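You operate a simulated robot arm through the tools that you are given. There is no shell and no other tool.

Carry out the task below with a simulated two-armed robot. There is one attempt and no reset: what you move stays moved.

TASK
Fetch the white spring clip from the drawer under the jig and tie a two-loop bow on it.
Fine: shut the drawer; leave bow and bobbin in the jig and the blue pegs at M. Where these are worked on the way, their far stop is far enough and under half their travel is too little: drawer under the bow jig.

The check looks at the end state, three seconds after you hand in, the way a careful person would. Anything else that was tipped, shoved, dropped, spilled or broken makes it a failure.

THE ROBOT
Two 7-joint arms with two-finger grippers on one trunk that stands fixed in place. Base frame: the origin is at the foot of the trunk, x ahead of it, y to its left, z up. Readings come in cm, degrees, newtons and seconds.
The left shoulder is at [3, 17.1, 120.5], the right one opposite. With the tool pointing down near the work surface each hand reaches from about 10 to 68 cm from the base axis, measured 20 degrees to its own side. Payload 2.45 kg a hand.
The TCP of each hand is the grasp point between the finger pads, 2.6 cm short of the fingertips. In the tool frame z runs along the fingers and y along their closing line. Largest opening 9.6 cm; the body of the gripper starts 6.9 cm behind the TCP.
Orientation is told as [roll, pitch, yaw] about the base's x, y, z axes, in that order, counted from this pose: with the fingers straight down and closing along the base's y, the tool's x points along the base's -x, its y along +y and its z along -z.

THE INTERFACE
- The arms move only by the tool step_arm. It takes "left_commands", "right_commands" or both (then of equal length, played together; a hand with none holds still); each is a list of rows, each a list of 6 numbers: the shift along the tool's x, y, z in units of 500 mm (1.0 is 500 mm), then the turn, a rotation vector about the tool's x, y, z in units of 60 degrees (1.0 is 60 degrees). In form: [[x, y, z, rx, ry, rz], ...]. A call has 1 to 20 rows; each row is the pose to reach, as a shift and turn from the pose commanded when the call began, along the tool's axes at that moment. "left_fingers" and "right_fingers" are, for a hand that has rows, the gripper command, from -1 (fully open) to 1 (shut), values between in proportion, set as the call begins (left out, the last holds). A call with a number of a shift or a turn outside -1 to 1 is refused whole. A row lasts 0.2 s, in which the tool goes at most 5 cm and 8.6 degrees; a call with a longer step from one row to the next is refused whole, and so is a gripper value outside its range. A pose out of reach is approached as far as the arm can. The call stops where the force on the tool passes 70 N (or 10 N more than at its start, if that is more) or the arm is blocked; 0.2 s more then pass. The fingers move at their own pace and stop on an object; they squeeze with about 27 N. The grip force told is the motor's: it shows also when the fingers shut on nothing. Time passes only in rows, and 0.2 s behind the last, so rows that repeat a pose let the fingers close. It gives the time, the measured TCP pose, the force on the tool (base axes), the opening and the grip force at its end, in the units of the frame above (readings bear some noise), with the torque about the TCP (base axes, N m) and any sound that the robot's microphone picked up, and new pictures: "show" is both (left out), scene, wrist or none (wrist: the cameras of the hands that moved).
- Cameras (640 x 400 px; columns grow to the right, rows downward): "scene" is now at [6.98, 4.2, 167.29]; the picture's right is [0.43, -0.90, 0.00], its down [-0.74, -0.36, -0.57] and it looks along [0.52, 0.24, -0.82] (base axes); focal length 320 px, centre (320, 200). "left" rides on the left gripper at [8.2, -0.3, -9.8] in its tool frame; the picture's right is [0.04, 1.00, 0.00], its down [-0.73, 0.03, -0.68] and it looks along [-0.68, 0.03, 0.73] (tool axes); focal length 256 px, centre (320, 200). "right" rides on the right gripper at [8.2, 0.3, -9.8] in its tool frame; the picture's right is [-0.04, 1.00, 0.00], its down [-0.73, -0.03, -0.68] and it looks along [-0.68, -0.03, 0.73] (tool axes); focal length 256 px, centre (320, 200).
- move_column(by): slides the trunk up (or, below 0, down) by that many cm; the arms and the scene camera ride with it, the base frame stays. It gives what a move gives, with no picture.
- pan_tilt(pan, tilt): turns the head with the scene camera to pan (to the left, within 120 degrees either way) and tilt (down, from -29 to 69), counted from straight ahead of the robot. It gives what a move gives, and a new picture of the scene camera.
- pixel_to_xyz(camera, pixels): for up to 12 pixels [column, row] of the newest picture of that camera ("zoom" is the newest enlarged one), the place [x, y, z] in the base frame of the surface seen there, good to about 0.2 cm. It takes no simulated time.
- inspect(camera, box): a new picture of the part [left, top, right, bottom] of that camera's present view, enlarged. It takes no simulated time.
- job_done(): hands the job in; it is judged then, once.

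Open the grippers and draw the arms clear of the work before you hand the job in, unless the task says otherwise.

The tools are called after "Emit:" as name(argument=value, ...) on one line, values as JSON. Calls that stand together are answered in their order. step_arm: Moves the arms, as the interface text tells. Its arguments: {"type":"object","properties":{"left_commands":{"type":"array"},"left_fingers":{"type":"number"},"right_commands":{"type":"array"},"right_fingers":{"type":"number"},"show":{"type":"string","enum":["both","scene","wrist","none"]}},"required":[]} The other tools are called the same way: move_column (by) slides the trunk up or down; pan_tilt (pan, tilt) turns the head that bears the scene camera; pixel_to_xyz (camera, pixels) gives the place of the surface under pixels of a picture; inspect (camera, box) takes an enlarged picture of a part of a camera's view; job_done () hands the job in.

At the start:

```text
time_s: 0.0
left_tcp_pos: [36.01, 39.72, 117.76]
left_ee_rot: [-0.4, 0.0, 0.1]
left_contact_force: [0.5, -0.7, 0.5]
left_ft_torque: [0.03, -0.02, -0.02]
left_finger_gap: 9.59
left_finger_force: 0.2
right_tcp_pos: [44.74, 7.33, 119.15]
right_ee_rot: [-0.3, 0.1, 0.0]
right_contact_force: [-0.6, 0.2, 0.1]
right_ft_torque: [-0.03, -0.02, -0.02]
right_finger_gap: 9.57
right_finger_force: 0.0
trunk travel left (down, up): [-37.5, 19.2]
head pan, tilt: [25.5, 54.9]
```

scene: 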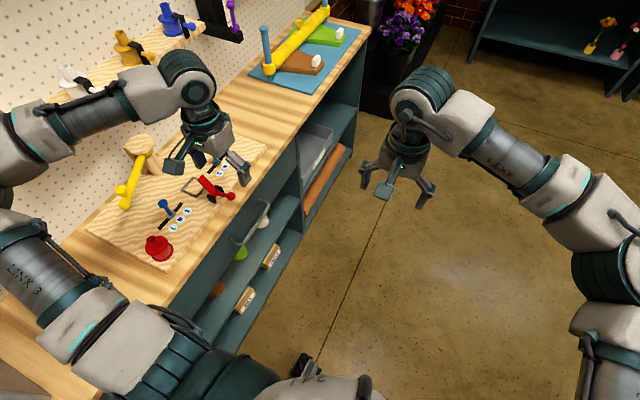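
right: 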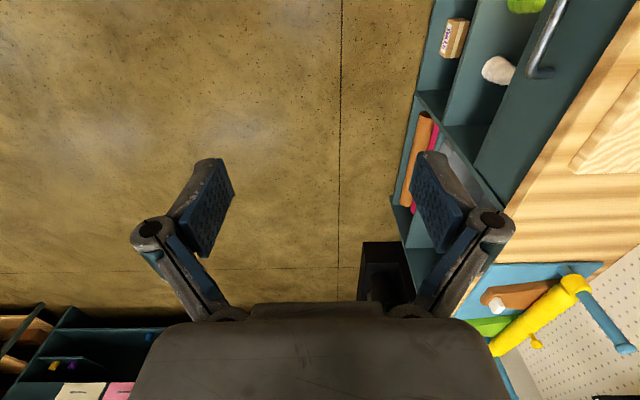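
left: 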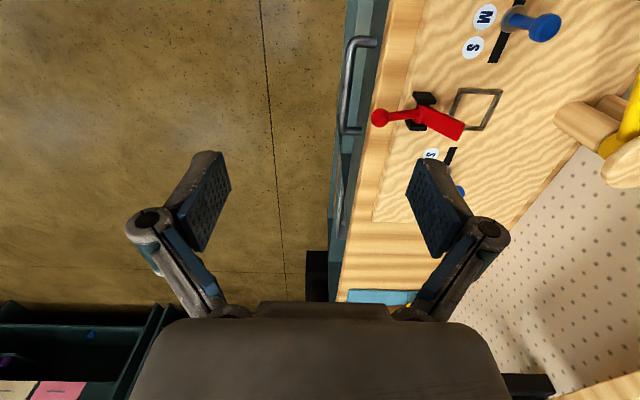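

The jig sits on the bench to the left with a drawer handle on the front. I'll take enlarged pictures of the jig and the bench first.

Emit:
inspect(camera="scene", box=[60, 100, 300, 280])

Emit:
inspect(camera="left", box=[320, 0, 640, 200])

Emit:
inspect(camera="scene", box=[40, 0, 360, 110])

Emit:
pan_tilt(pan=60, tilt=45)

```text
2.22 times, centred on (180, 190) of scene
```

zoom: 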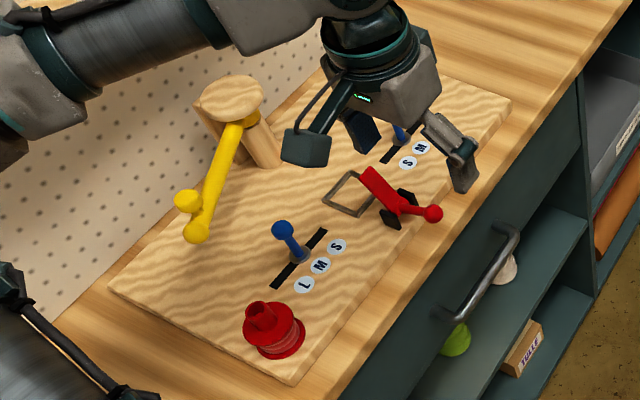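

```text
2.00 times, centred on (480, 100) of left
```

zoom: 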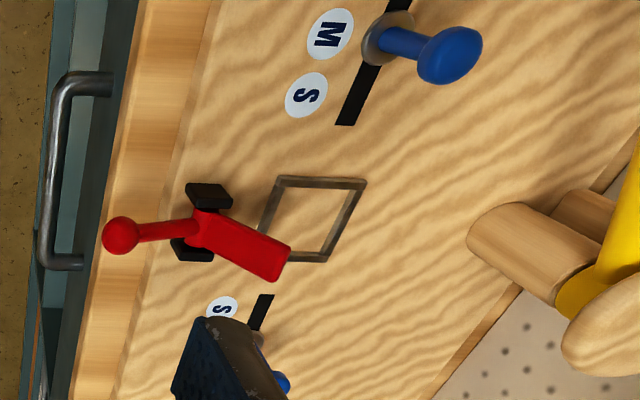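

```text
2.00 times, centred on (200, 55) of scene
```

zoom: 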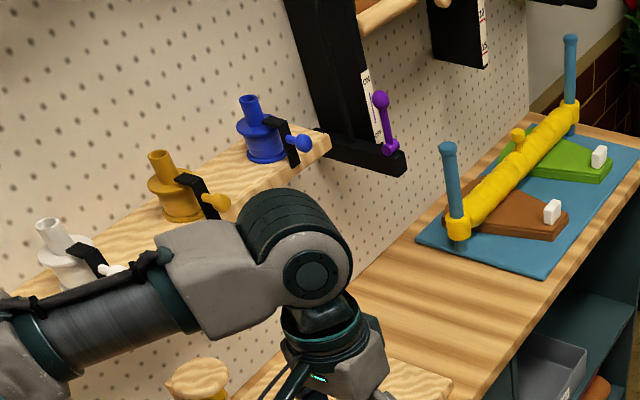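

```text
time_s: 1.0
left_tcp_pos: [35.75, 39.21, 117.93]
left_ee_rot: [-0.1, -0.1, 0.1]
left_contact_force: [0.4, -0.2, 0.8]
left_ft_torque: [0.02, 0.01, 0.0]
left_finger_gap: 9.61
left_finger_force: 0.0
right_tcp_pos: [44.46, 6.66, 119.33]
right_ee_rot: [-0.2, -0.1, 0.0]
right_contact_force: [0.2, 1.5, -0.8]
right_ft_torque: [-0.02, -0.06, -0.04]
right_finger_gap: 9.61
right_finger_force: 0.0
trunk travel left (down, up): [-37.5, 19.2]
head pan, tilt: [60.0, 45.0]
```

scene: 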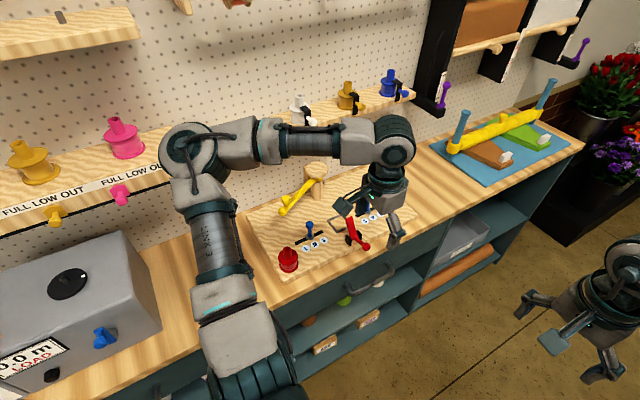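

The bench runs along the x direction on the robot's left. I'll move the left arm out of view later; first I get coordinates of the main jig parts.

Emit:
inspect(camera="scene", box=[240, 140, 440, 300])

Emit:
pixel_to_xyz(camera="scene", pixels=[[288, 258], [309, 227], [310, 243], [284, 212], [315, 168], [364, 247], [337, 226], [374, 285], [270, 290], [392, 265], [255, 237], [415, 225]])

```text
2.50 times, centred on (340, 220) of scene
```

zoom: 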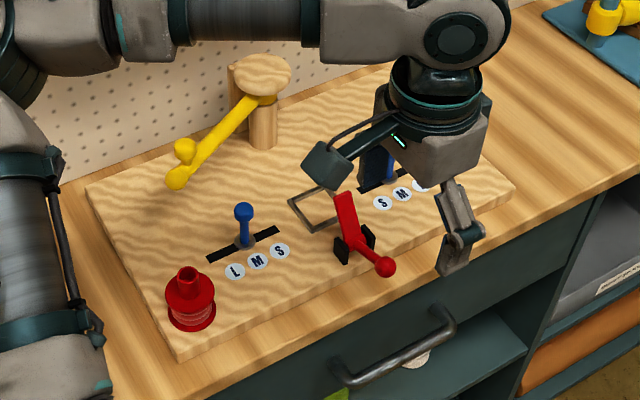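

```text
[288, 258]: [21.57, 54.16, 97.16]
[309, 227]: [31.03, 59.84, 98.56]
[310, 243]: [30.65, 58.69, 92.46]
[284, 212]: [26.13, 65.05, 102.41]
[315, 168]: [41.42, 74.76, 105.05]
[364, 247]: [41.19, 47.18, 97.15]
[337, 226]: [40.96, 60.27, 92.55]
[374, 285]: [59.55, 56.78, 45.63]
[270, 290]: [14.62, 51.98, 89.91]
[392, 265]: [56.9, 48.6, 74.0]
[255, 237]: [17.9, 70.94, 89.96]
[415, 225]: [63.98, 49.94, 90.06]
```

The left hand hides the right half of the jig. I move the right arm away to the right and the left hand forward and to the right, both at height, to clear the view.

Emit:
step_arm(left_commands=[[0, 0, 0, 0, 0, 0], [-0.05, -0.04, 0, 0, 0, 0], [-0.1, -0.08, 0, 0, 0, 0], [-0.15, -0.12, 0, 0, 0, 0], [-0.2, -0.16, 0, 0, 0, 0], [-0.25, -0.2, 0, 0, 0, 0], [-0.3, -0.24, 0, 0, 0, 0], [-0.35, -0.28, 0, 0, 0, 0], [-0.4, -0.32, 0, 0, 0, 0], [-0.44, -0.36, 0, 0, 0, 0]], right_commands=[[0.02, -0.08, 0, 0, 0, 0], [0.04, -0.16, 0, 0, 0, 0], [0.06, -0.24, 0, 0, 0, 0], [0.08, -0.32, 0, 0, 0, 0], [0.1, -0.4, 0, 0, 0, 0], [0.12, -0.48, 0, 0, 0, 0], [0.14, -0.56, 0, 0, 0, 0], [0.16, -0.64, 0, 0, 0, 0], [0.18, -0.7, 0, 0, 0, 0], [0.2, -0.74, 0, 0, 0, 0]], show="scene")

```text
time_s: 3.2
left_tcp_pos: [56.63, 21.81, 118.04]
left_ee_rot: [0.3, -0.2, 0.2]
left_contact_force: [0.1, 0.0, 1.1]
left_ft_torque: [-0.01, -0.07, 0.02]
left_finger_gap: 9.61
left_finger_force: 0.1
left hand out of reach, approached as far as the arm can: row 10
right_tcp_pos: [34.74, -30.8, 119.27]
right_ee_rot: [0.2, -0.1, 0.1]
right_contact_force: [0.5, 0.1, -0.1]
right_ft_torque: [0.0, -0.03, -0.04]
right_finger_gap: 9.63
right_finger_force: 0.2
trunk travel left (down, up): [-37.5, 19.2]
head pan, tilt: [60.0, 45.0]
```

scene: 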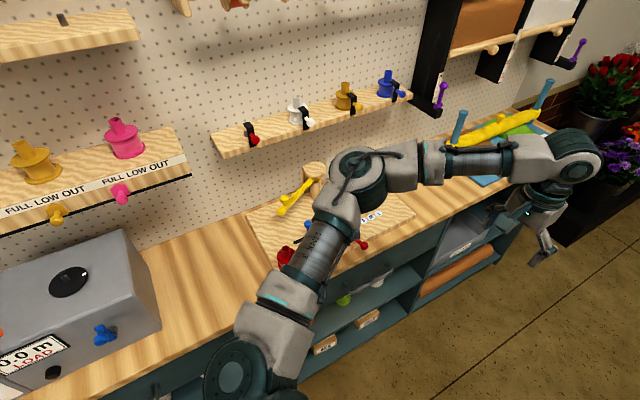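

The elbow now blocks the view. I move the left hand back to about (12, 48, 120), where its own wrist camera looks forward over the jig.

Emit:
step_arm(left_commands=[[0.07, 0.04, 0, 0, 0, 0], [0.14, 0.08, 0, 0, 0, 0], [0.21, 0.12, 0, 0, 0, 0], [0.28, 0.16, 0, 0, 0, 0], [0.35, 0.2, 0, 0, 0, 0], [0.42, 0.24, 0, 0, 0, 0], [0.49, 0.28, 0, 0, 0, 0], [0.56, 0.32, 0, 0, 0, 0], [0.63, 0.36, 0, 0, 0, 0], [0.7, 0.4, 0, 0, 0, 0], [0.77, 0.44, 0, 0, 0, 0], [0.84, 0.48, 0, 0, 0, 0], [0.9, 0.52, 0, 0, 0, 0]])

```text
time_s: 6.0
left_tcp_pos: [11.1, 48.15, 117.73]
left_ee_rot: [0.0, -0.2, 0.0]
left_contact_force: [-0.1, 0.1, 1.5]
left_ft_torque: [-0.03, -0.04, 0.03]
left_finger_gap: 9.61
left_finger_force: 0.0
left hand out of reach, approached as far as the arm can: row 9
right_tcp_pos: [34.57, -30.53, 119.46]
right_ee_rot: [0.1, -0.2, 0.0]
right_contact_force: [-0.4, -0.1, -0.8]
right_ft_torque: [-0.02, -0.03, 0.03]
right_finger_gap: 9.59
right_finger_force: 0.1
trunk travel left (down, up): [-37.5, 19.2]
head pan, tilt: [60.0, 45.0]
```

scene: 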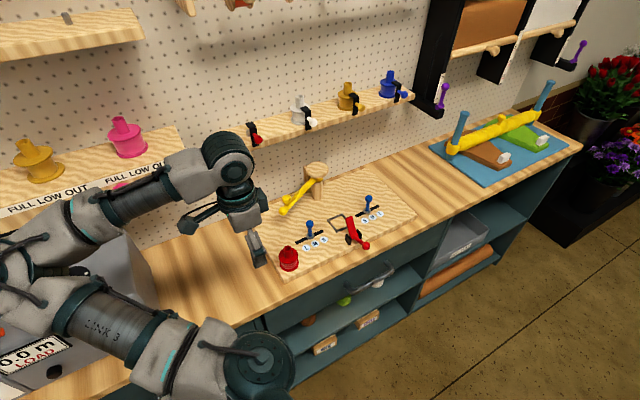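
left: 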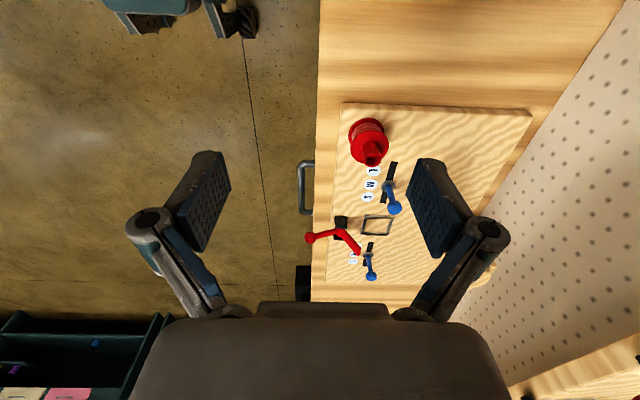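

Now the whole jig is visible in the scene view (pixels 250–420, 160–280). I zoom in on it and on the drawer handle.

Emit:
inspect(camera="scene", box=[260, 150, 420, 250])

Emit:
inspect(camera="scene", box=[260, 220, 440, 350])

Emit:
pixel_to_xyz(camera="scene", pixels=[[288, 258], [308, 222], [310, 238], [367, 197], [370, 213], [338, 223], [349, 223], [354, 238], [365, 246], [360, 275], [392, 268], [392, 263]])

Emit:
pixel_to_xyz(camera="scene", pixels=[[297, 238], [322, 232], [358, 217], [387, 206], [318, 167], [318, 180], [314, 185], [285, 212], [286, 204], [300, 195], [345, 282], [318, 290]])

```text
4.00 times, centred on (340, 200) of scene
```

zoom: 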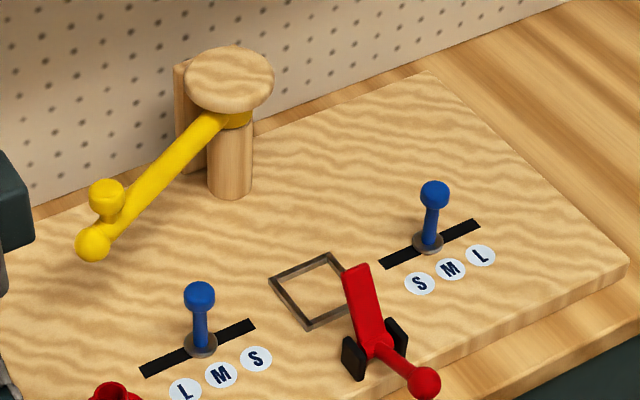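

```text
3.08 times, centred on (350, 285) of scene
```

zoom: 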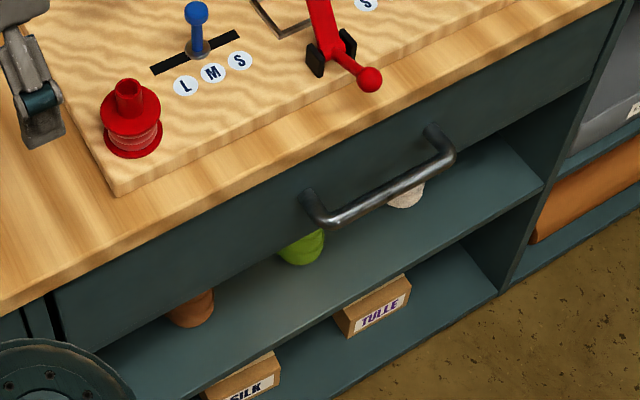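

```text
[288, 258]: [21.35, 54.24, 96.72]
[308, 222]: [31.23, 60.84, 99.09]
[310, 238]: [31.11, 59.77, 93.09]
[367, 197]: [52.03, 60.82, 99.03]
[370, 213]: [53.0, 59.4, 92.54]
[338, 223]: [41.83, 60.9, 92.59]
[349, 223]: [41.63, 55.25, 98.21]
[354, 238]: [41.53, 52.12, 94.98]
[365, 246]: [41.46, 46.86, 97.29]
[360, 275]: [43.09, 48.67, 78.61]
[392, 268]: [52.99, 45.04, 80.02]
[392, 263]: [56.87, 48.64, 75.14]
```

```text
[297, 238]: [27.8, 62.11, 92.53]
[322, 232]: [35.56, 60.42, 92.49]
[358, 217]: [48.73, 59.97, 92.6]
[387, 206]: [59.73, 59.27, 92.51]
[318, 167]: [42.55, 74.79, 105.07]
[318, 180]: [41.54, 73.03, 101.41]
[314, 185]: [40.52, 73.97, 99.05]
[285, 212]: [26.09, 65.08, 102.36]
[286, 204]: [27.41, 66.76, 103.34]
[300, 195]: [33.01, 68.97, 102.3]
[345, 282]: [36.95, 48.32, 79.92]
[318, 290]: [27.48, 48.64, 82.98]
```

I look around the room for instructions or sample bows: first left, then right of the jig.

Emit:
pan_tilt(pan=95, tilt=30)

Emit:
pan_tilt(pan=50, tilt=15)

Emit:
pan_tilt(pan=0, tilt=30)

Emit:
pan_tilt(pan=-60, tilt=30)

```text
time_s: 7.0
left_tcp_pos: [11.41, 47.95, 117.85]
left_ee_rot: [0.1, -0.1, 0.1]
left_contact_force: [0.1, 0.7, -0.7]
left_ft_torque: [0.01, -0.01, -0.02]
left_finger_gap: 9.59
left_finger_force: 0.0
right_tcp_pos: [34.74, -30.63, 119.21]
right_ee_rot: [0.1, -0.1, 0.1]
right_contact_force: [0.8, 0.2, 0.3]
right_ft_torque: [-0.01, -0.01, -0.01]
right_finger_gap: 9.61
right_finger_force: 0.0
trunk travel left (down, up): [-37.5, 19.2]
head pan, tilt: [95.0, 30.0]
```

scene: 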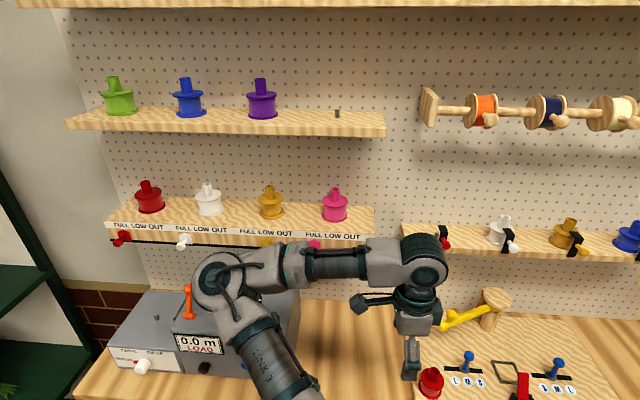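

```text
time_s: 8.1
left_tcp_pos: [11.43, 48.03, 117.75]
left_ee_rot: [0.1, -0.1, 0.2]
left_contact_force: [0.0, -0.9, 0.4]
left_ft_torque: [-0.01, 0.01, -0.01]
left_finger_gap: 9.58
left_finger_force: 0.1
right_tcp_pos: [34.74, -30.67, 119.29]
right_ee_rot: [0.1, -0.1, 0.1]
right_contact_force: [-0.1, -0.5, -0.3]
right_ft_torque: [0.02, -0.02, 0.0]
right_finger_gap: 9.57
right_finger_force: 0.1
trunk travel left (down, up): [-37.5, 19.2]
head pan, tilt: [50.0, 15.0]
```

scene: 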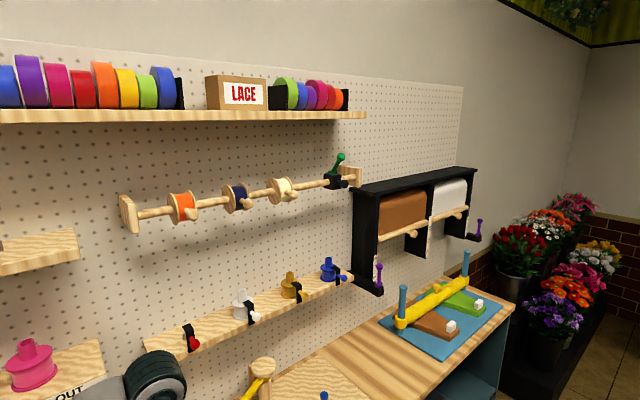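

```text
time_s: 9.3
left_tcp_pos: [11.42, 47.92, 117.69]
left_ee_rot: [0.1, -0.1, 0.1]
left_contact_force: [0.5, 0.4, -0.3]
left_ft_torque: [0.0, -0.04, 0.02]
left_finger_gap: 9.61
left_finger_force: 0.0
right_tcp_pos: [34.75, -30.74, 119.26]
right_ee_rot: [0.0, -0.1, 0.0]
right_contact_force: [-0.9, -1.0, 0.7]
right_ft_torque: [0.02, 0.01, 0.02]
right_finger_gap: 9.59
right_finger_force: 0.0
trunk travel left (down, up): [-37.5, 19.2]
head pan, tilt: [0.0, 30.0]
```

scene: 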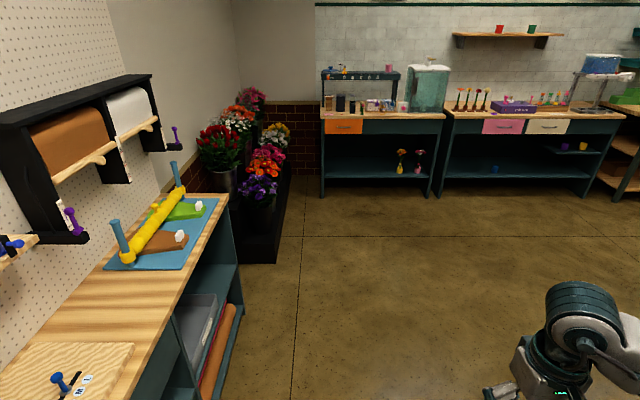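

```text
time_s: 10.6
left_tcp_pos: [11.41, 48.07, 117.68]
left_ee_rot: [0.1, -0.2, 0.1]
left_contact_force: [0.2, 0.4, -0.2]
left_ft_torque: [-0.01, 0.03, 0.0]
left_finger_gap: 9.61
left_finger_force: 0.1
right_tcp_pos: [34.71, -30.79, 119.36]
right_ee_rot: [0.0, -0.2, 0.0]
right_contact_force: [0.0, 0.1, -0.5]
right_ft_torque: [0.04, 0.01, -0.01]
right_finger_gap: 9.6
right_finger_force: 0.0
trunk travel left (down, up): [-37.5, 19.2]
head pan, tilt: [-60.0, 30.0]
```

scene: 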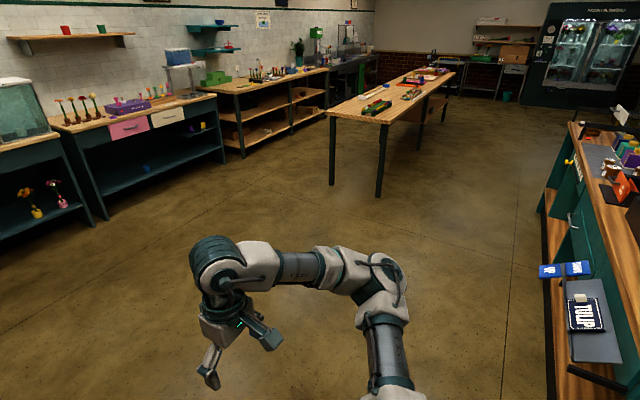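

No written instructions, so I work from the mechanism. I look back at the jig and drawer with a steeper view.

Emit:
pan_tilt(pan=52, tilt=58)

Emit:
inspect(camera="scene", box=[200, 80, 440, 230])

Emit:
inspect(camera="left", box=[280, 90, 500, 300])

```text
time_s: 12.5
left_tcp_pos: [11.46, 48.03, 117.68]
left_ee_rot: [0.1, -0.1, 0.1]
left_contact_force: [0.0, 0.1, -0.3]
left_ft_torque: [0.04, 0.02, 0.01]
left_finger_gap: 9.59
left_finger_force: 0.0
right_tcp_pos: [34.8, -30.67, 119.36]
right_ee_rot: [0.0, -0.1, -0.1]
right_contact_force: [0.7, 0.3, 0.7]
right_ft_torque: [0.02, -0.02, -0.01]
right_finger_gap: 9.61
right_finger_force: 0.1
trunk travel left (down, up): [-37.5, 19.2]
head pan, tilt: [52.0, 58.0]
```

scene: 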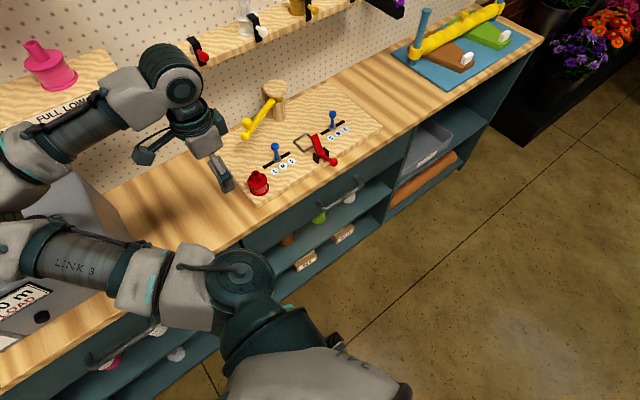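

```text
2.67 times, centred on (320, 155) of scene
```

zoom: 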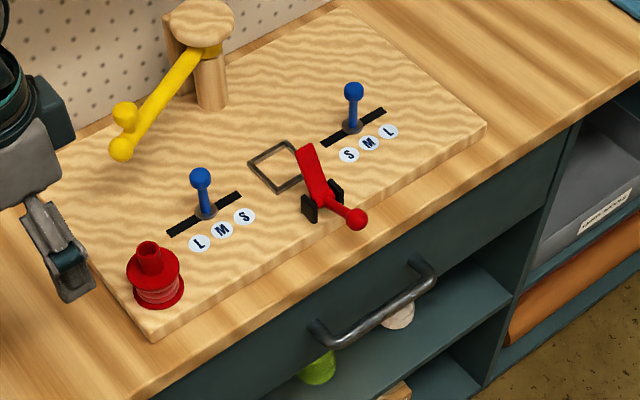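

```text
1.90 times, centred on (390, 195) of left
```

zoom: 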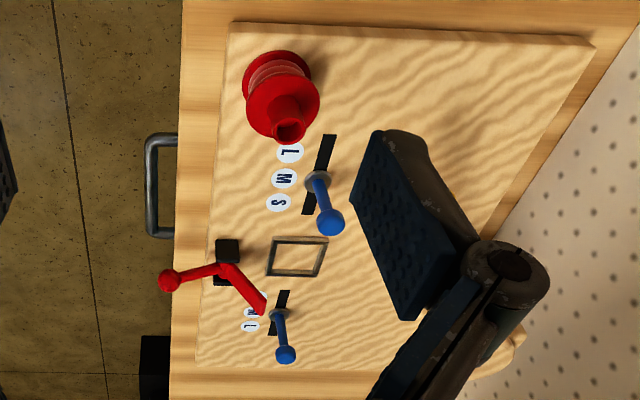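

The drawer handle spans about zoom (315,330) to (430,275), i.e. scene pixels (318,204)–(361,183). I measure handle, drawer front and bench edge.

Emit:
pixel_to_xyz(camera="scene", pixels=[[319, 203], [323, 207], [329, 206], [340, 200], [350, 194], [358, 188], [362, 184], [356, 179], [340, 190], [300, 215], [300, 207], [330, 183]])

Emit:
inspect(camera="scene", box=[300, 160, 380, 220])

```text
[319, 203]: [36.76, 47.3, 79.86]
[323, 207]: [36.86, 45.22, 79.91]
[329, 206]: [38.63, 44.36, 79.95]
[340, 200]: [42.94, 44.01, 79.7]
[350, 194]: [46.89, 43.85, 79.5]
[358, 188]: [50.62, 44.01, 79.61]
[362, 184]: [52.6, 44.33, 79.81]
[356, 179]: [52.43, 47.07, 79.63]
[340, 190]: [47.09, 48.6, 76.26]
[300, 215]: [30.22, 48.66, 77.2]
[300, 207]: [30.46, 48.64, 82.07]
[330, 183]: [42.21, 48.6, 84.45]
```

```text
6.67 times, centred on (340, 190) of scene
```

zoom: 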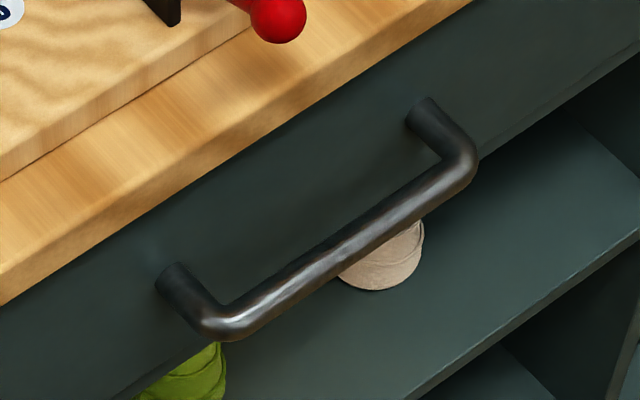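

The drawer front is at y≈48.6 and the handle bar runs x 37–53 at about y≈44.3, z≈79.6. I bring the left hand in front of it, tilted 60° so the fingers point toward the drawer, opening set to about 4.3 cm.

Emit:
step_arm(left_commands=[[-0.085, -0.045, 0, 0, 0, 0], [-0.17, -0.09, 0, 0, 0, 0], [-0.255, -0.135, 0, 0, 0, 0], [-0.34, -0.18, 0, 0, 0, 0], [-0.425, -0.225, 0, 0, 0, 0], [-0.51, -0.27, 0, 0, 0, 0], [-0.595, -0.315, 0, 0, 0, 0], [-0.67, -0.36, 0, 0, 0, 0], [-0.67, -0.348, 0.082, -0.125, 0, 0], [-0.67, -0.335, 0.164, -0.25, 0, 0], [-0.67, -0.323, 0.246, -0.375, 0, 0], [-0.67, -0.31, 0.328, -0.5, 0, 0], [-0.67, -0.298, 0.41, -0.625, 0, 0], [-0.67, -0.285, 0.492, -0.75, 0, 0], [-0.67, -0.273, 0.574, -0.875, 0, 0], [-0.67, -0.26, 0.654, -1, 0, 0]], left_fingers=0.1)

```text
time_s: 15.9
left_tcp_pos: [41.18, 41.42, 94.02]
left_ee_rot: [60.0, -0.1, 0.1]
left_contact_force: [-0.2, -0.6, -0.4]
left_ft_torque: [-0.02, 0.03, 0.0]
left_finger_gap: 4.33
left_finger_force: 0.0
left hand out of reach, approached as far as the arm can: row 14, 15, 16
right_tcp_pos: [34.78, -30.65, 119.26]
right_ee_rot: [0.1, 0.0, 0.0]
right_contact_force: [-0.3, 0.4, 0.0]
right_ft_torque: [-0.01, 0.01, -0.03]
right_finger_gap: 9.59
right_finger_force: 0.0
trunk travel left (down, up): [-37.5, 19.2]
head pan, tilt: [52.0, 58.0]
```

scene: 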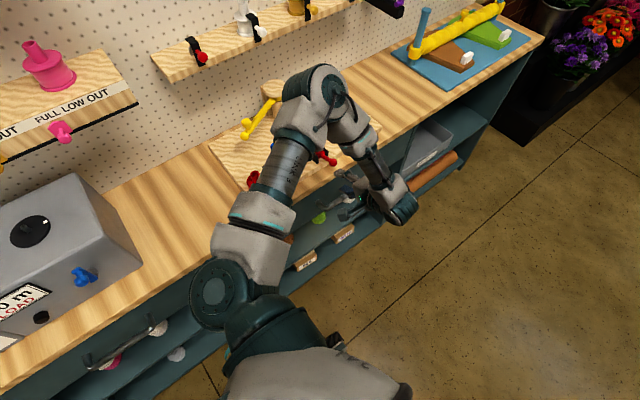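
left: 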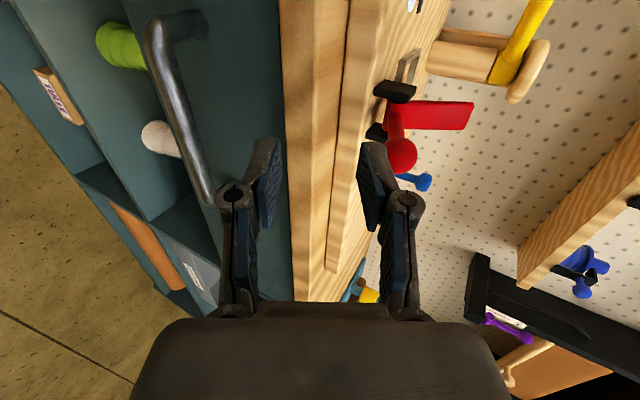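

The hand stopped at (41, 41, 94), short of the goal, with the elbow leaning over the jig. I check how high the arm parts are before changing the trunk height.

Emit:
pixel_to_xyz(camera="scene", pixels=[[325, 85], [300, 110], [280, 160], [260, 210], [250, 250], [345, 125], [385, 190], [340, 130]])

```text
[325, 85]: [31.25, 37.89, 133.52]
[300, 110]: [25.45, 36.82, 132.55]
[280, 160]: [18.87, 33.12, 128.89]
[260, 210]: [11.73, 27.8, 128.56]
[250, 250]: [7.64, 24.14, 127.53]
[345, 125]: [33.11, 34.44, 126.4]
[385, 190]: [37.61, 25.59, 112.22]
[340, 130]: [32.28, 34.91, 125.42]
```

The elbow is at z≈133 with y<40, so it's clear of the bench. I back the hand off in −y and then lower the trunk.

Emit:
step_arm(left_commands=[[-0.03, -0.04, -0.07, 0, 0, 0], [-0.07, -0.08, -0.139, 0, 0, 0]], show="none")

Emit:
move_column(by=-15)

Emit:
inspect(camera="left", box=[0, 0, 640, 400])

Emit:
inspect(camera="scene", box=[0, 0, 640, 400])

```text
time_s: 16.5
left_tcp_pos: [42.55, 37.54, 97.91]
left_ee_rot: [60.0, -0.2, 0.1]
left_contact_force: [-0.2, -0.6, 0.1]
left_ft_torque: [-0.02, -0.01, -0.02]
left_finger_gap: 4.29
left_finger_force: 0.0
left hand out of reach, approached as far as the arm can: row 1, 2
right_tcp_pos: [34.76, -30.81, 119.24]
right_ee_rot: [0.2, -0.1, 0.0]
right_contact_force: [-0.1, 0.3, -0.3]
right_ft_torque: [0.0, 0.0, 0.03]
right_finger_gap: 9.59
right_finger_force: 0.1
trunk travel left (down, up): [-37.5, 19.2]
head pan, tilt: [52.0, 58.0]
```

```text
time_s: 18.3
left_tcp_pos: [42.52, 37.46, 83.0]
left_ee_rot: [60.1, -0.2, 0.2]
left_contact_force: [-0.6, 0.1, 0.2]
left_ft_torque: [0.0, 0.01, -0.01]
left_finger_gap: 4.33
left_finger_force: 0.2
right_tcp_pos: [34.5, -30.74, 104.43]
right_ee_rot: [0.3, -0.1, 0.0]
right_contact_force: [0.2, -0.4, 0.4]
right_ft_torque: [0.0, -0.01, -0.02]
right_finger_gap: 9.6
right_finger_force: 0.2
trunk travel left (down, up): [-22.5, 34.2]
head pan, tilt: [52.0, 58.0]
```

```text
1.00 times, centred on (320, 200) of left (not enlarged: the box is as wide or as high as the picture)
```

zoom: 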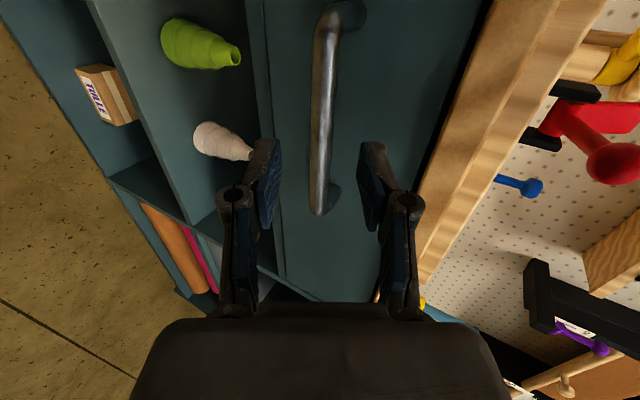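

```text
1.00 times, centred on (320, 200) of scene (not enlarged: the box is as wide or as high as the picture)
```

zoom: 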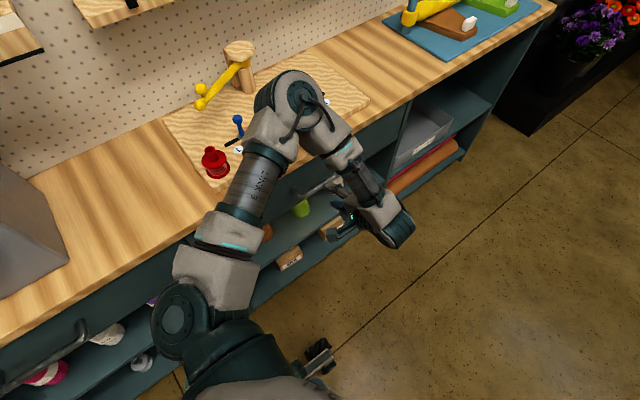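

Hand is at (42.5, 37.5, 83), facing the handle. For more arm freedom during the pull, I lower the trunk another 8 cm, then raise the hand back to handle height.

Emit:
move_column(by=-8)

Emit:
step_arm(left_commands=[[-0.02, 0.07, -0.05, 0, 0, 0], [-0.04, 0.13, -0.08, 0, 0, 0]])

```text
time_s: 19.4
left_tcp_pos: [42.58, 37.46, 75.19]
left_ee_rot: [60.1, -0.2, 0.1]
left_contact_force: [0.0, -0.7, -0.3]
left_ft_torque: [0.02, -0.01, 0.0]
left_finger_gap: 4.31
left_finger_force: 0.0
right_tcp_pos: [34.41, -30.7, 96.44]
right_ee_rot: [0.2, -0.1, 0.0]
right_contact_force: [-0.6, 0.4, 0.6]
right_ft_torque: [0.0, 0.01, -0.03]
right_finger_gap: 9.62
right_finger_force: 0.0
trunk travel left (down, up): [-14.5, 42.2]
head pan, tilt: [52.0, 58.0]
```

```text
time_s: 20.0
left_tcp_pos: [44.49, 37.2, 82.6]
left_ee_rot: [60.1, 0.0, 0.0]
left_contact_force: [0.1, 0.0, 0.4]
left_ft_torque: [0.01, -0.03, 0.0]
left_finger_gap: 4.33
left_finger_force: 0.0
right_tcp_pos: [34.45, -30.94, 96.2]
right_ee_rot: [0.1, -0.1, 0.0]
right_contact_force: [0.3, -0.3, 0.4]
right_ft_torque: [0.01, -0.01, -0.01]
right_finger_gap: 9.61
right_finger_force: 0.1
trunk travel left (down, up): [-14.5, 42.2]
head pan, tilt: [52.0, 58.0]
```

scene: 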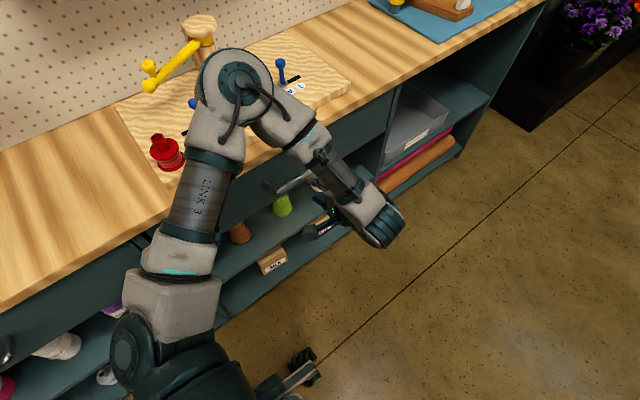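
left: 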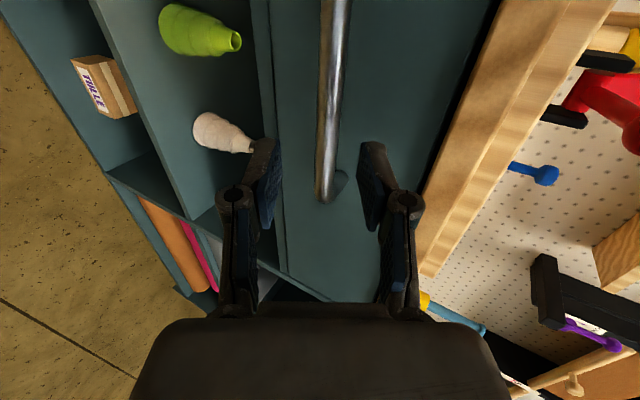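

The bar lies between the fingers. I advance about 7 cm along the tool to put the bar between the pads.

Emit:
step_arm(left_commands=[[0, 0.01, 0.07, 0, 0, 0], [0, 0.015, 0.11, 0, 0, 0], [0, 0.02, 0.139, 0, 0, 0]])

```text
time_s: 20.8
left_tcp_pos: [44.59, 43.66, 79.88]
left_ee_rot: [60.2, -0.2, 0.2]
left_contact_force: [0.4, 0.0, 0.2]
left_ft_torque: [0.0, -0.01, -0.02]
left_finger_gap: 4.32
left_finger_force: 0.1
right_tcp_pos: [34.42, -30.73, 96.34]
right_ee_rot: [0.1, -0.1, 0.0]
right_contact_force: [0.7, -0.2, 0.4]
right_ft_torque: [0.0, 0.0, -0.01]
right_finger_gap: 9.58
right_finger_force: 0.0
trunk travel left (down, up): [-14.5, 42.2]
head pan, tilt: [52.0, 58.0]
```

scene: 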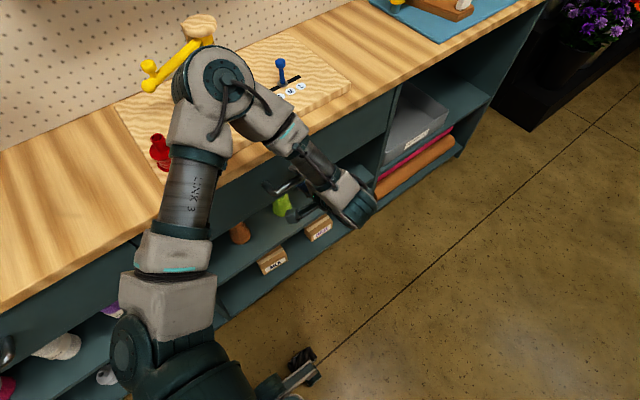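
left: 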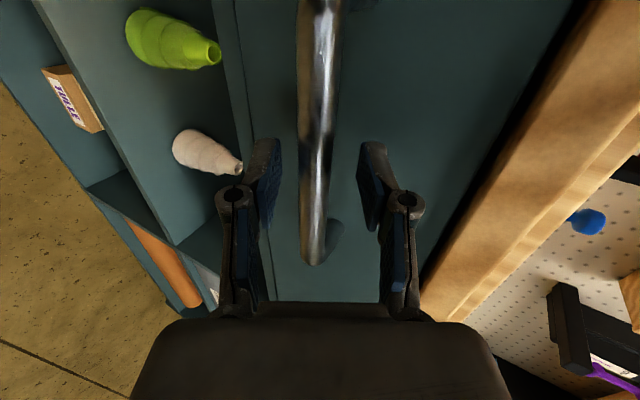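

The bar is centred between the pads. I close the fingers on it, and check the elbow's clearance.

Emit:
pixel_to_xyz(camera="scene", pixels=[[215, 80], [180, 90], [200, 140], [235, 125]])

Emit:
step_arm(left_commands=[[0, 0.02, 0.006, 0, 0, 0], [0, 0.02, 0.006, 0, 0, 0], [0, 0.02, 0.006, 0, 0, 0], [0, 0.02, 0.006, 0, 0, 0]], left_fingers=1, show="none")

```text
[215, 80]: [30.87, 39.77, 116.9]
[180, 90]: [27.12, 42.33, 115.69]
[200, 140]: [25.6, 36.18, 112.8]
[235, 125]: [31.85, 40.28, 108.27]
```

```text
time_s: 21.8
left_tcp_pos: [44.57, 44.24, 80.44]
left_ee_rot: [59.5, 0.1, -0.1]
left_contact_force: [-12.9, -36.3, -40.8]
left_ft_torque: [-0.85, -0.05, -0.16]
left_finger_gap: 3.46
left_finger_force: 27.1
right_tcp_pos: [34.52, -30.79, 96.19]
right_ee_rot: [0.2, -0.1, 0.0]
right_contact_force: [-0.7, -1.0, 0.2]
right_ft_torque: [0.02, 0.02, 0.0]
right_finger_gap: 9.59
right_finger_force: 0.1
trunk travel left (down, up): [-14.5, 42.2]
head pan, tilt: [52.0, 58.0]
```

I accidentally shifted the hand 1 cm upward, so only the lower finger presses the bar (gap 3.46). I move back down along tool −y by about 1 cm to centre and close on it.

Emit:
step_arm(left_commands=[[0, -0.01, 0, 0, 0, 0], [0, -0.02, 0, 0, 0, 0], [0, -0.02, 0, 0, 0, 0], [0, -0.02, 0, 0, 0, 0]], left_fingers=1, show="wrist")

```text
time_s: 22.8
left_tcp_pos: [44.68, 43.81, 79.67]
left_ee_rot: [59.8, -0.1, 0.1]
left_contact_force: [-11.2, -31.0, -29.2]
left_ft_torque: [-0.61, 0.02, 0.36]
left_finger_gap: 1.7
left_finger_force: 42.6
right_tcp_pos: [34.5, -30.97, 96.15]
right_ee_rot: [0.2, -0.1, 0.0]
right_contact_force: [1.0, -0.6, -0.2]
right_ft_torque: [0.02, 0.01, 0.03]
right_finger_gap: 9.62
right_finger_force: 0.1
trunk travel left (down, up): [-14.5, 42.2]
head pan, tilt: [52.0, 58.0]
```

left: 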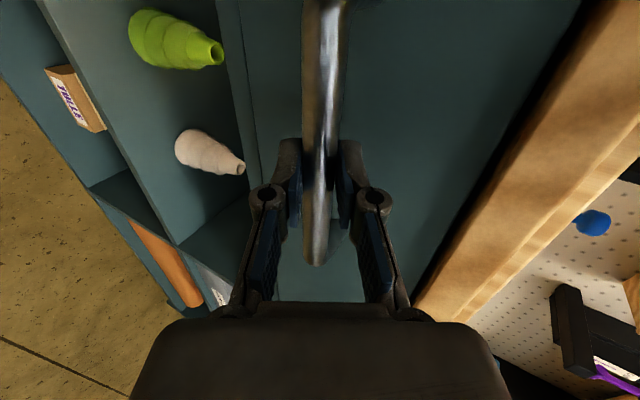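

The bar is gripped (gap 1.7). Now I pull the drawer straight toward −y in 2 cm rows.

Emit:
step_arm(left_commands=[[0, -0.027, -0.031, 0, 0, 0], [0, -0.047, -0.066, 0, 0, 0], [0, -0.067, -0.1, 0, 0, 0], [0, -0.087, -0.135, 0, 0, 0], [0, -0.107, -0.169, 0, 0, 0], [0, -0.127, -0.204, 0, 0, 0], [0, -0.147, -0.239, 0, 0, 0], [0, -0.167, -0.273, 0, 0, 0]])

```text
time_s: 24.6
left_tcp_pos: [44.19, 32.56, 79.43]
left_ee_rot: [60.1, -0.5, -0.1]
left_contact_force: [30.6, -0.1, 32.1]
left_ft_torque: [0.37, 0.15, -0.52]
left_finger_gap: 1.69
left_finger_force: 42.8
left hand out of reach, approached as far as the arm can: row 6, 7, 8
right_tcp_pos: [34.49, -30.83, 96.27]
right_ee_rot: [0.2, 0.0, 0.2]
right_contact_force: [-0.2, 0.2, 0.2]
right_ft_torque: [-0.02, -0.01, 0.01]
right_finger_gap: 9.61
right_finger_force: 0.0
trunk travel left (down, up): [-14.5, 42.2]
head pan, tilt: [52.0, 58.0]
```

scene: 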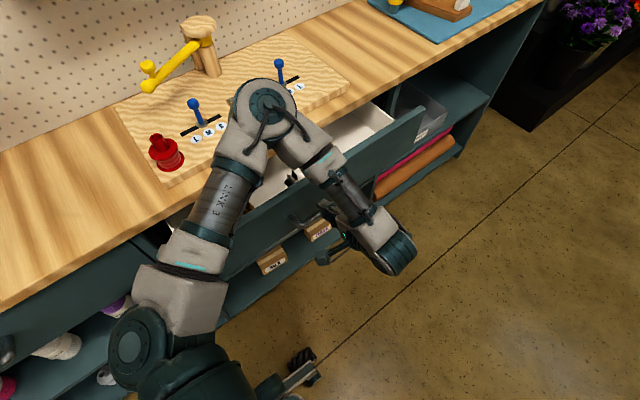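
left: 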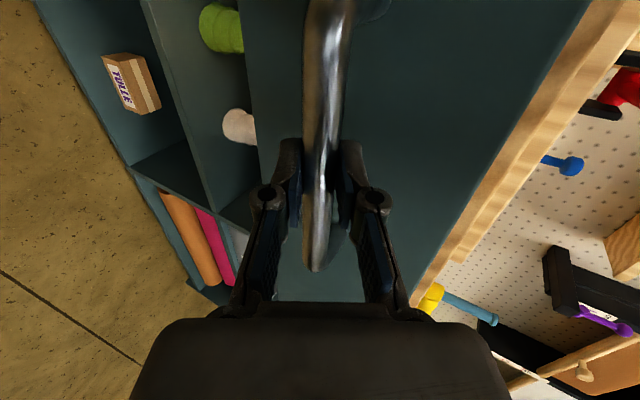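

The drawer is about 11 cm open; the arm runs out of reach at this tilt. I open the fingers slightly and re-orient the hand to a 25° tilt around the bar.

Emit:
step_arm(left_commands=[[0, 0, 0, 0, 0, 0], [0, 0, 0, 0, 0, 0]], left_fingers=0.05, show="none")

Emit:
step_arm(left_commands=[[0, 0, 0, 0.117, 0, 0], [0, 0, 0, 0.233, 0, 0], [0, 0, 0, 0.35, 0, 0], [0, 0, 0, 0.467, 0, 0], [0, 0, 0, 0.583, 0, 0]])

```text
time_s: 25.2
left_tcp_pos: [43.92, 32.5, 79.31]
left_ee_rot: [59.9, 0.0, 0.1]
left_contact_force: [-0.1, 0.3, 0.0]
left_ft_torque: [0.01, 0.02, -0.01]
left_finger_gap: 4.53
left_finger_force: 0.0
right_tcp_pos: [34.47, -30.95, 96.27]
right_ee_rot: [0.2, 0.0, -0.1]
right_contact_force: [0.0, 0.1, -0.1]
right_ft_torque: [0.03, 0.02, -0.01]
right_finger_gap: 9.59
right_finger_force: 0.0
trunk travel left (down, up): [-14.5, 42.2]
head pan, tilt: [52.0, 58.0]
```

```text
time_s: 26.4
left_tcp_pos: [44.03, 32.72, 79.46]
left_ee_rot: [25.0, -0.1, 0.2]
left_contact_force: [0.1, 0.2, -0.3]
left_ft_torque: [-0.02, -0.02, -0.01]
left_finger_gap: 4.58
left_finger_force: 0.1
right_tcp_pos: [34.41, -30.69, 96.27]
right_ee_rot: [0.1, -0.1, 0.0]
right_contact_force: [-0.3, -0.2, -0.1]
right_ft_torque: [0.02, -0.02, 0.01]
right_finger_gap: 9.61
right_finger_force: 0.0
trunk travel left (down, up): [-14.5, 42.2]
head pan, tilt: [52.0, 58.0]
```

scene: 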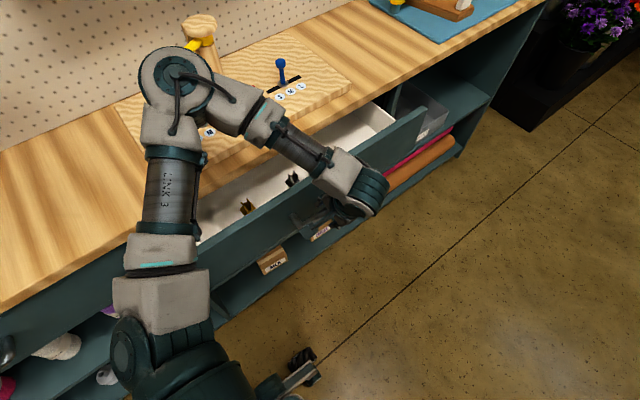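
left: 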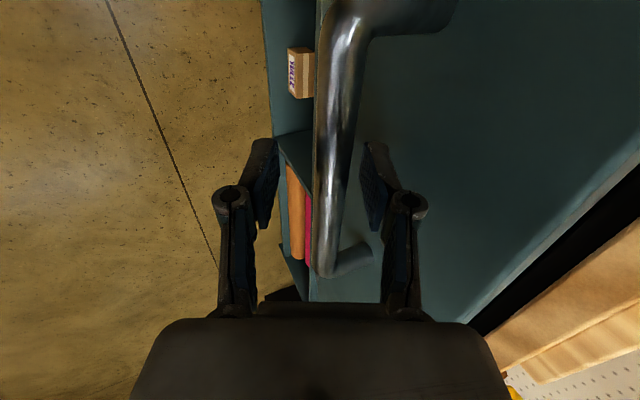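

Now tilted 25° with the bar between the fingers; clips are visible in the drawer at (247,205) and (292,178). I grip and continue pulling.

Emit:
step_arm(left_commands=[[0, 0, 0, 0, 0, 0], [0, 0, 0, 0, 0, 0], [0, 0, 0, 0, 0, 0]], left_fingers=1, show="none")

Emit:
step_arm(left_commands=[[0, -0.036, -0.017, 0, 0, 0], [0, -0.072, -0.034, 0, 0, 0], [0, -0.109, -0.051, 0, 0, 0], [0, -0.145, -0.068, 0, 0, 0], [0, -0.181, -0.085, 0, 0, 0], [0, -0.217, -0.101, 0, 0, 0], [0, -0.254, -0.118, 0, 0, 0], [0, -0.29, -0.135, 0, 0, 0]])

```text
time_s: 27.2
left_tcp_pos: [44.24, 32.58, 79.58]
left_ee_rot: [25.0, -0.2, 0.1]
left_contact_force: [2.2, 0.8, 4.6]
left_ft_torque: [-0.05, -1.01, -0.2]
left_finger_gap: 1.66
left_finger_force: 42.4
right_tcp_pos: [34.53, -30.81, 96.31]
right_ee_rot: [0.3, -0.1, 0.0]
right_contact_force: [-0.3, 0.1, -0.3]
right_ft_torque: [0.01, 0.0, 0.02]
right_finger_gap: 9.6
right_finger_force: 0.1
trunk travel left (down, up): [-14.5, 42.2]
head pan, tilt: [52.0, 58.0]
```

```text
time_s: 28.9
left_tcp_pos: [44.2, 19.71, 79.43]
left_ee_rot: [26.3, -0.1, 0.6]
left_contact_force: [4.1, 2.9, 1.4]
left_ft_torque: [-0.28, 0.25, -0.15]
left_finger_gap: 1.69
left_finger_force: 42.4
left hand out of reach, approached as far as the arm can: row 8
right_tcp_pos: [34.17, -30.3, 96.58]
right_ee_rot: [-0.2, -0.2, 0.1]
right_contact_force: [0.1, 0.0, -0.6]
right_ft_torque: [-0.01, -0.01, -0.01]
right_finger_gap: 9.59
right_finger_force: 0.1
trunk travel left (down, up): [-14.5, 42.2]
head pan, tilt: [52.0, 58.0]
stopped in row 8 (left hand): the force on the tool passed its limit at 84 N (the readings are from after the stop); the commanded pose is now the measured one
```

scene: 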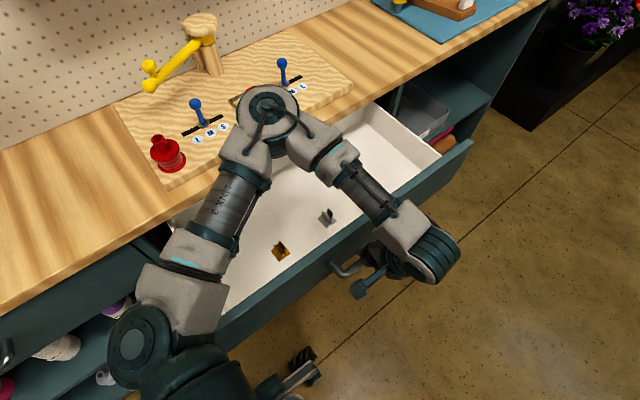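
left: 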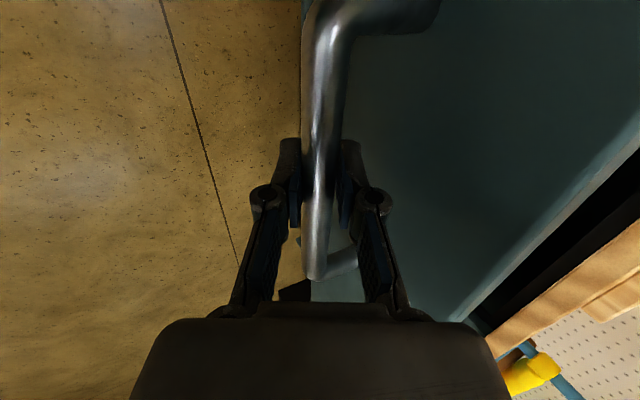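

The drawer is open about 24 cm, with a force stop at the end (likely the far stop). I release the handle and retreat along the tool, then look into the drawer.

Emit:
step_arm(left_commands=[[0, 0, 0, 0, 0, 0], [0, 0, 0, 0, 0, 0], [0, 0, -0.06, 0, 0, 0], [0, 0, -0.14, 0, 0, 0], [0, 0, -0.22, 0, 0, 0], [0, 0, -0.3, 0, 0, 0], [0, 0, -0.38, 0, 0, 0], [0, 0, -0.46, 0, 0, 0]], left_fingers=-0.1)

Emit:
inspect(camera="scene", box=[180, 100, 480, 300])

```text
time_s: 30.7
left_tcp_pos: [41.73, 18.2, 97.65]
left_ee_rot: [26.6, -0.1, 0.4]
left_contact_force: [0.5, -0.7, -0.1]
left_ft_torque: [-0.02, 0.04, 0.01]
left_finger_gap: 5.31
left_finger_force: 0.1
left hand out of reach, approached as far as the arm can: row 4, 5, 6, 7, 8
right_tcp_pos: [34.1, -30.9, 96.39]
right_ee_rot: [0.2, -0.3, -0.1]
right_contact_force: [-0.1, 1.3, 0.5]
right_ft_torque: [-0.01, -0.03, 0.0]
right_finger_gap: 9.6
right_finger_force: 0.0
trunk travel left (down, up): [-14.5, 42.2]
head pan, tilt: [52.0, 58.0]
```

scene: 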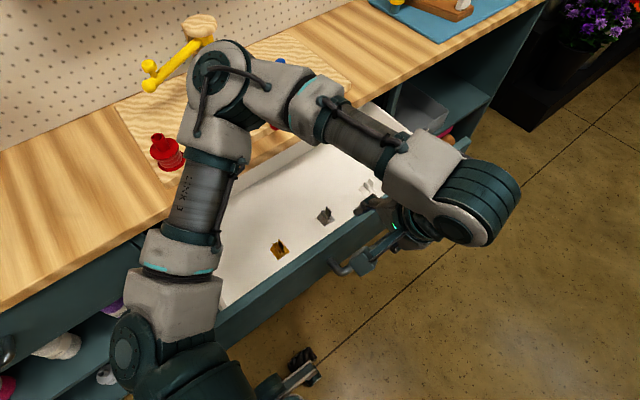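
left: 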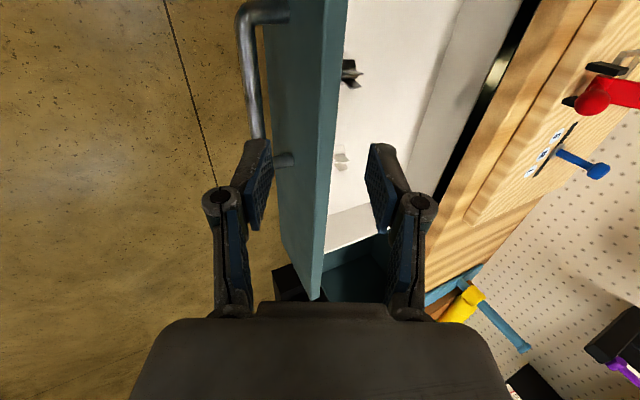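

```text
2.00 times, centred on (330, 200) of scene
```

zoom: 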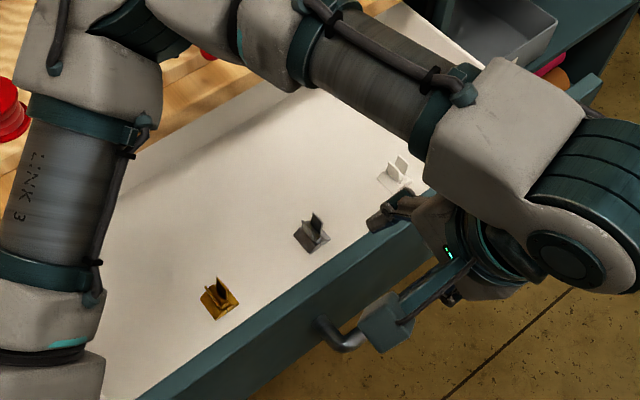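

The white clip is visible at zoom (395,172); the silver and gold ones are beside it. I measure the clips.

Emit:
pixel_to_xyz(camera="zoom", pixels=[[401, 162], [388, 168], [385, 184], [398, 184], [408, 181], [315, 220], [310, 245], [300, 232], [218, 290], [330, 190], [350, 260], [425, 190]])

Emit:
inspect(camera="scene", box=[350, 165, 410, 205])

Emit:
inspect(camera="left", box=[300, 40, 400, 200])

```text
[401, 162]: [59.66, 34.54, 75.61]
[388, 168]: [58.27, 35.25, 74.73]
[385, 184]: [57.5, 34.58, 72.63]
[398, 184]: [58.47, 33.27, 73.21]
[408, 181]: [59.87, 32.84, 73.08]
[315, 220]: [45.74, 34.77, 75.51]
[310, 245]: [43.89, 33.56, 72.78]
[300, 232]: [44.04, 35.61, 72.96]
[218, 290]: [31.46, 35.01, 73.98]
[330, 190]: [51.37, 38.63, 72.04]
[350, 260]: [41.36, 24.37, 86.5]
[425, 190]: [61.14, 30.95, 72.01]
```

```text
10.00 times, centred on (380, 185) of scene
```

zoom: 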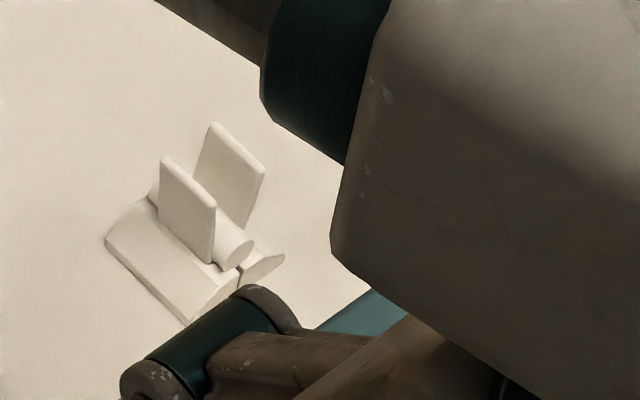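

```text
2.50 times, centred on (350, 120) of left
```

zoom: 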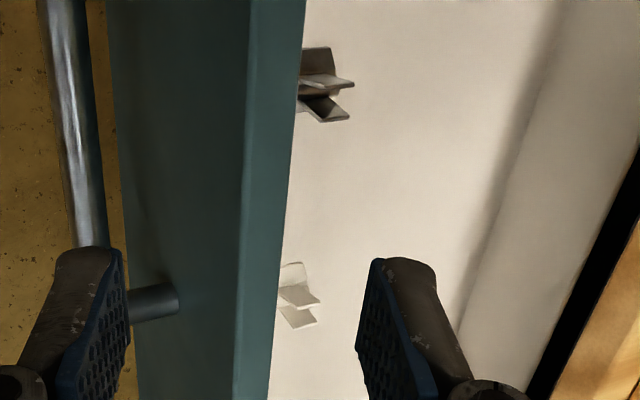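

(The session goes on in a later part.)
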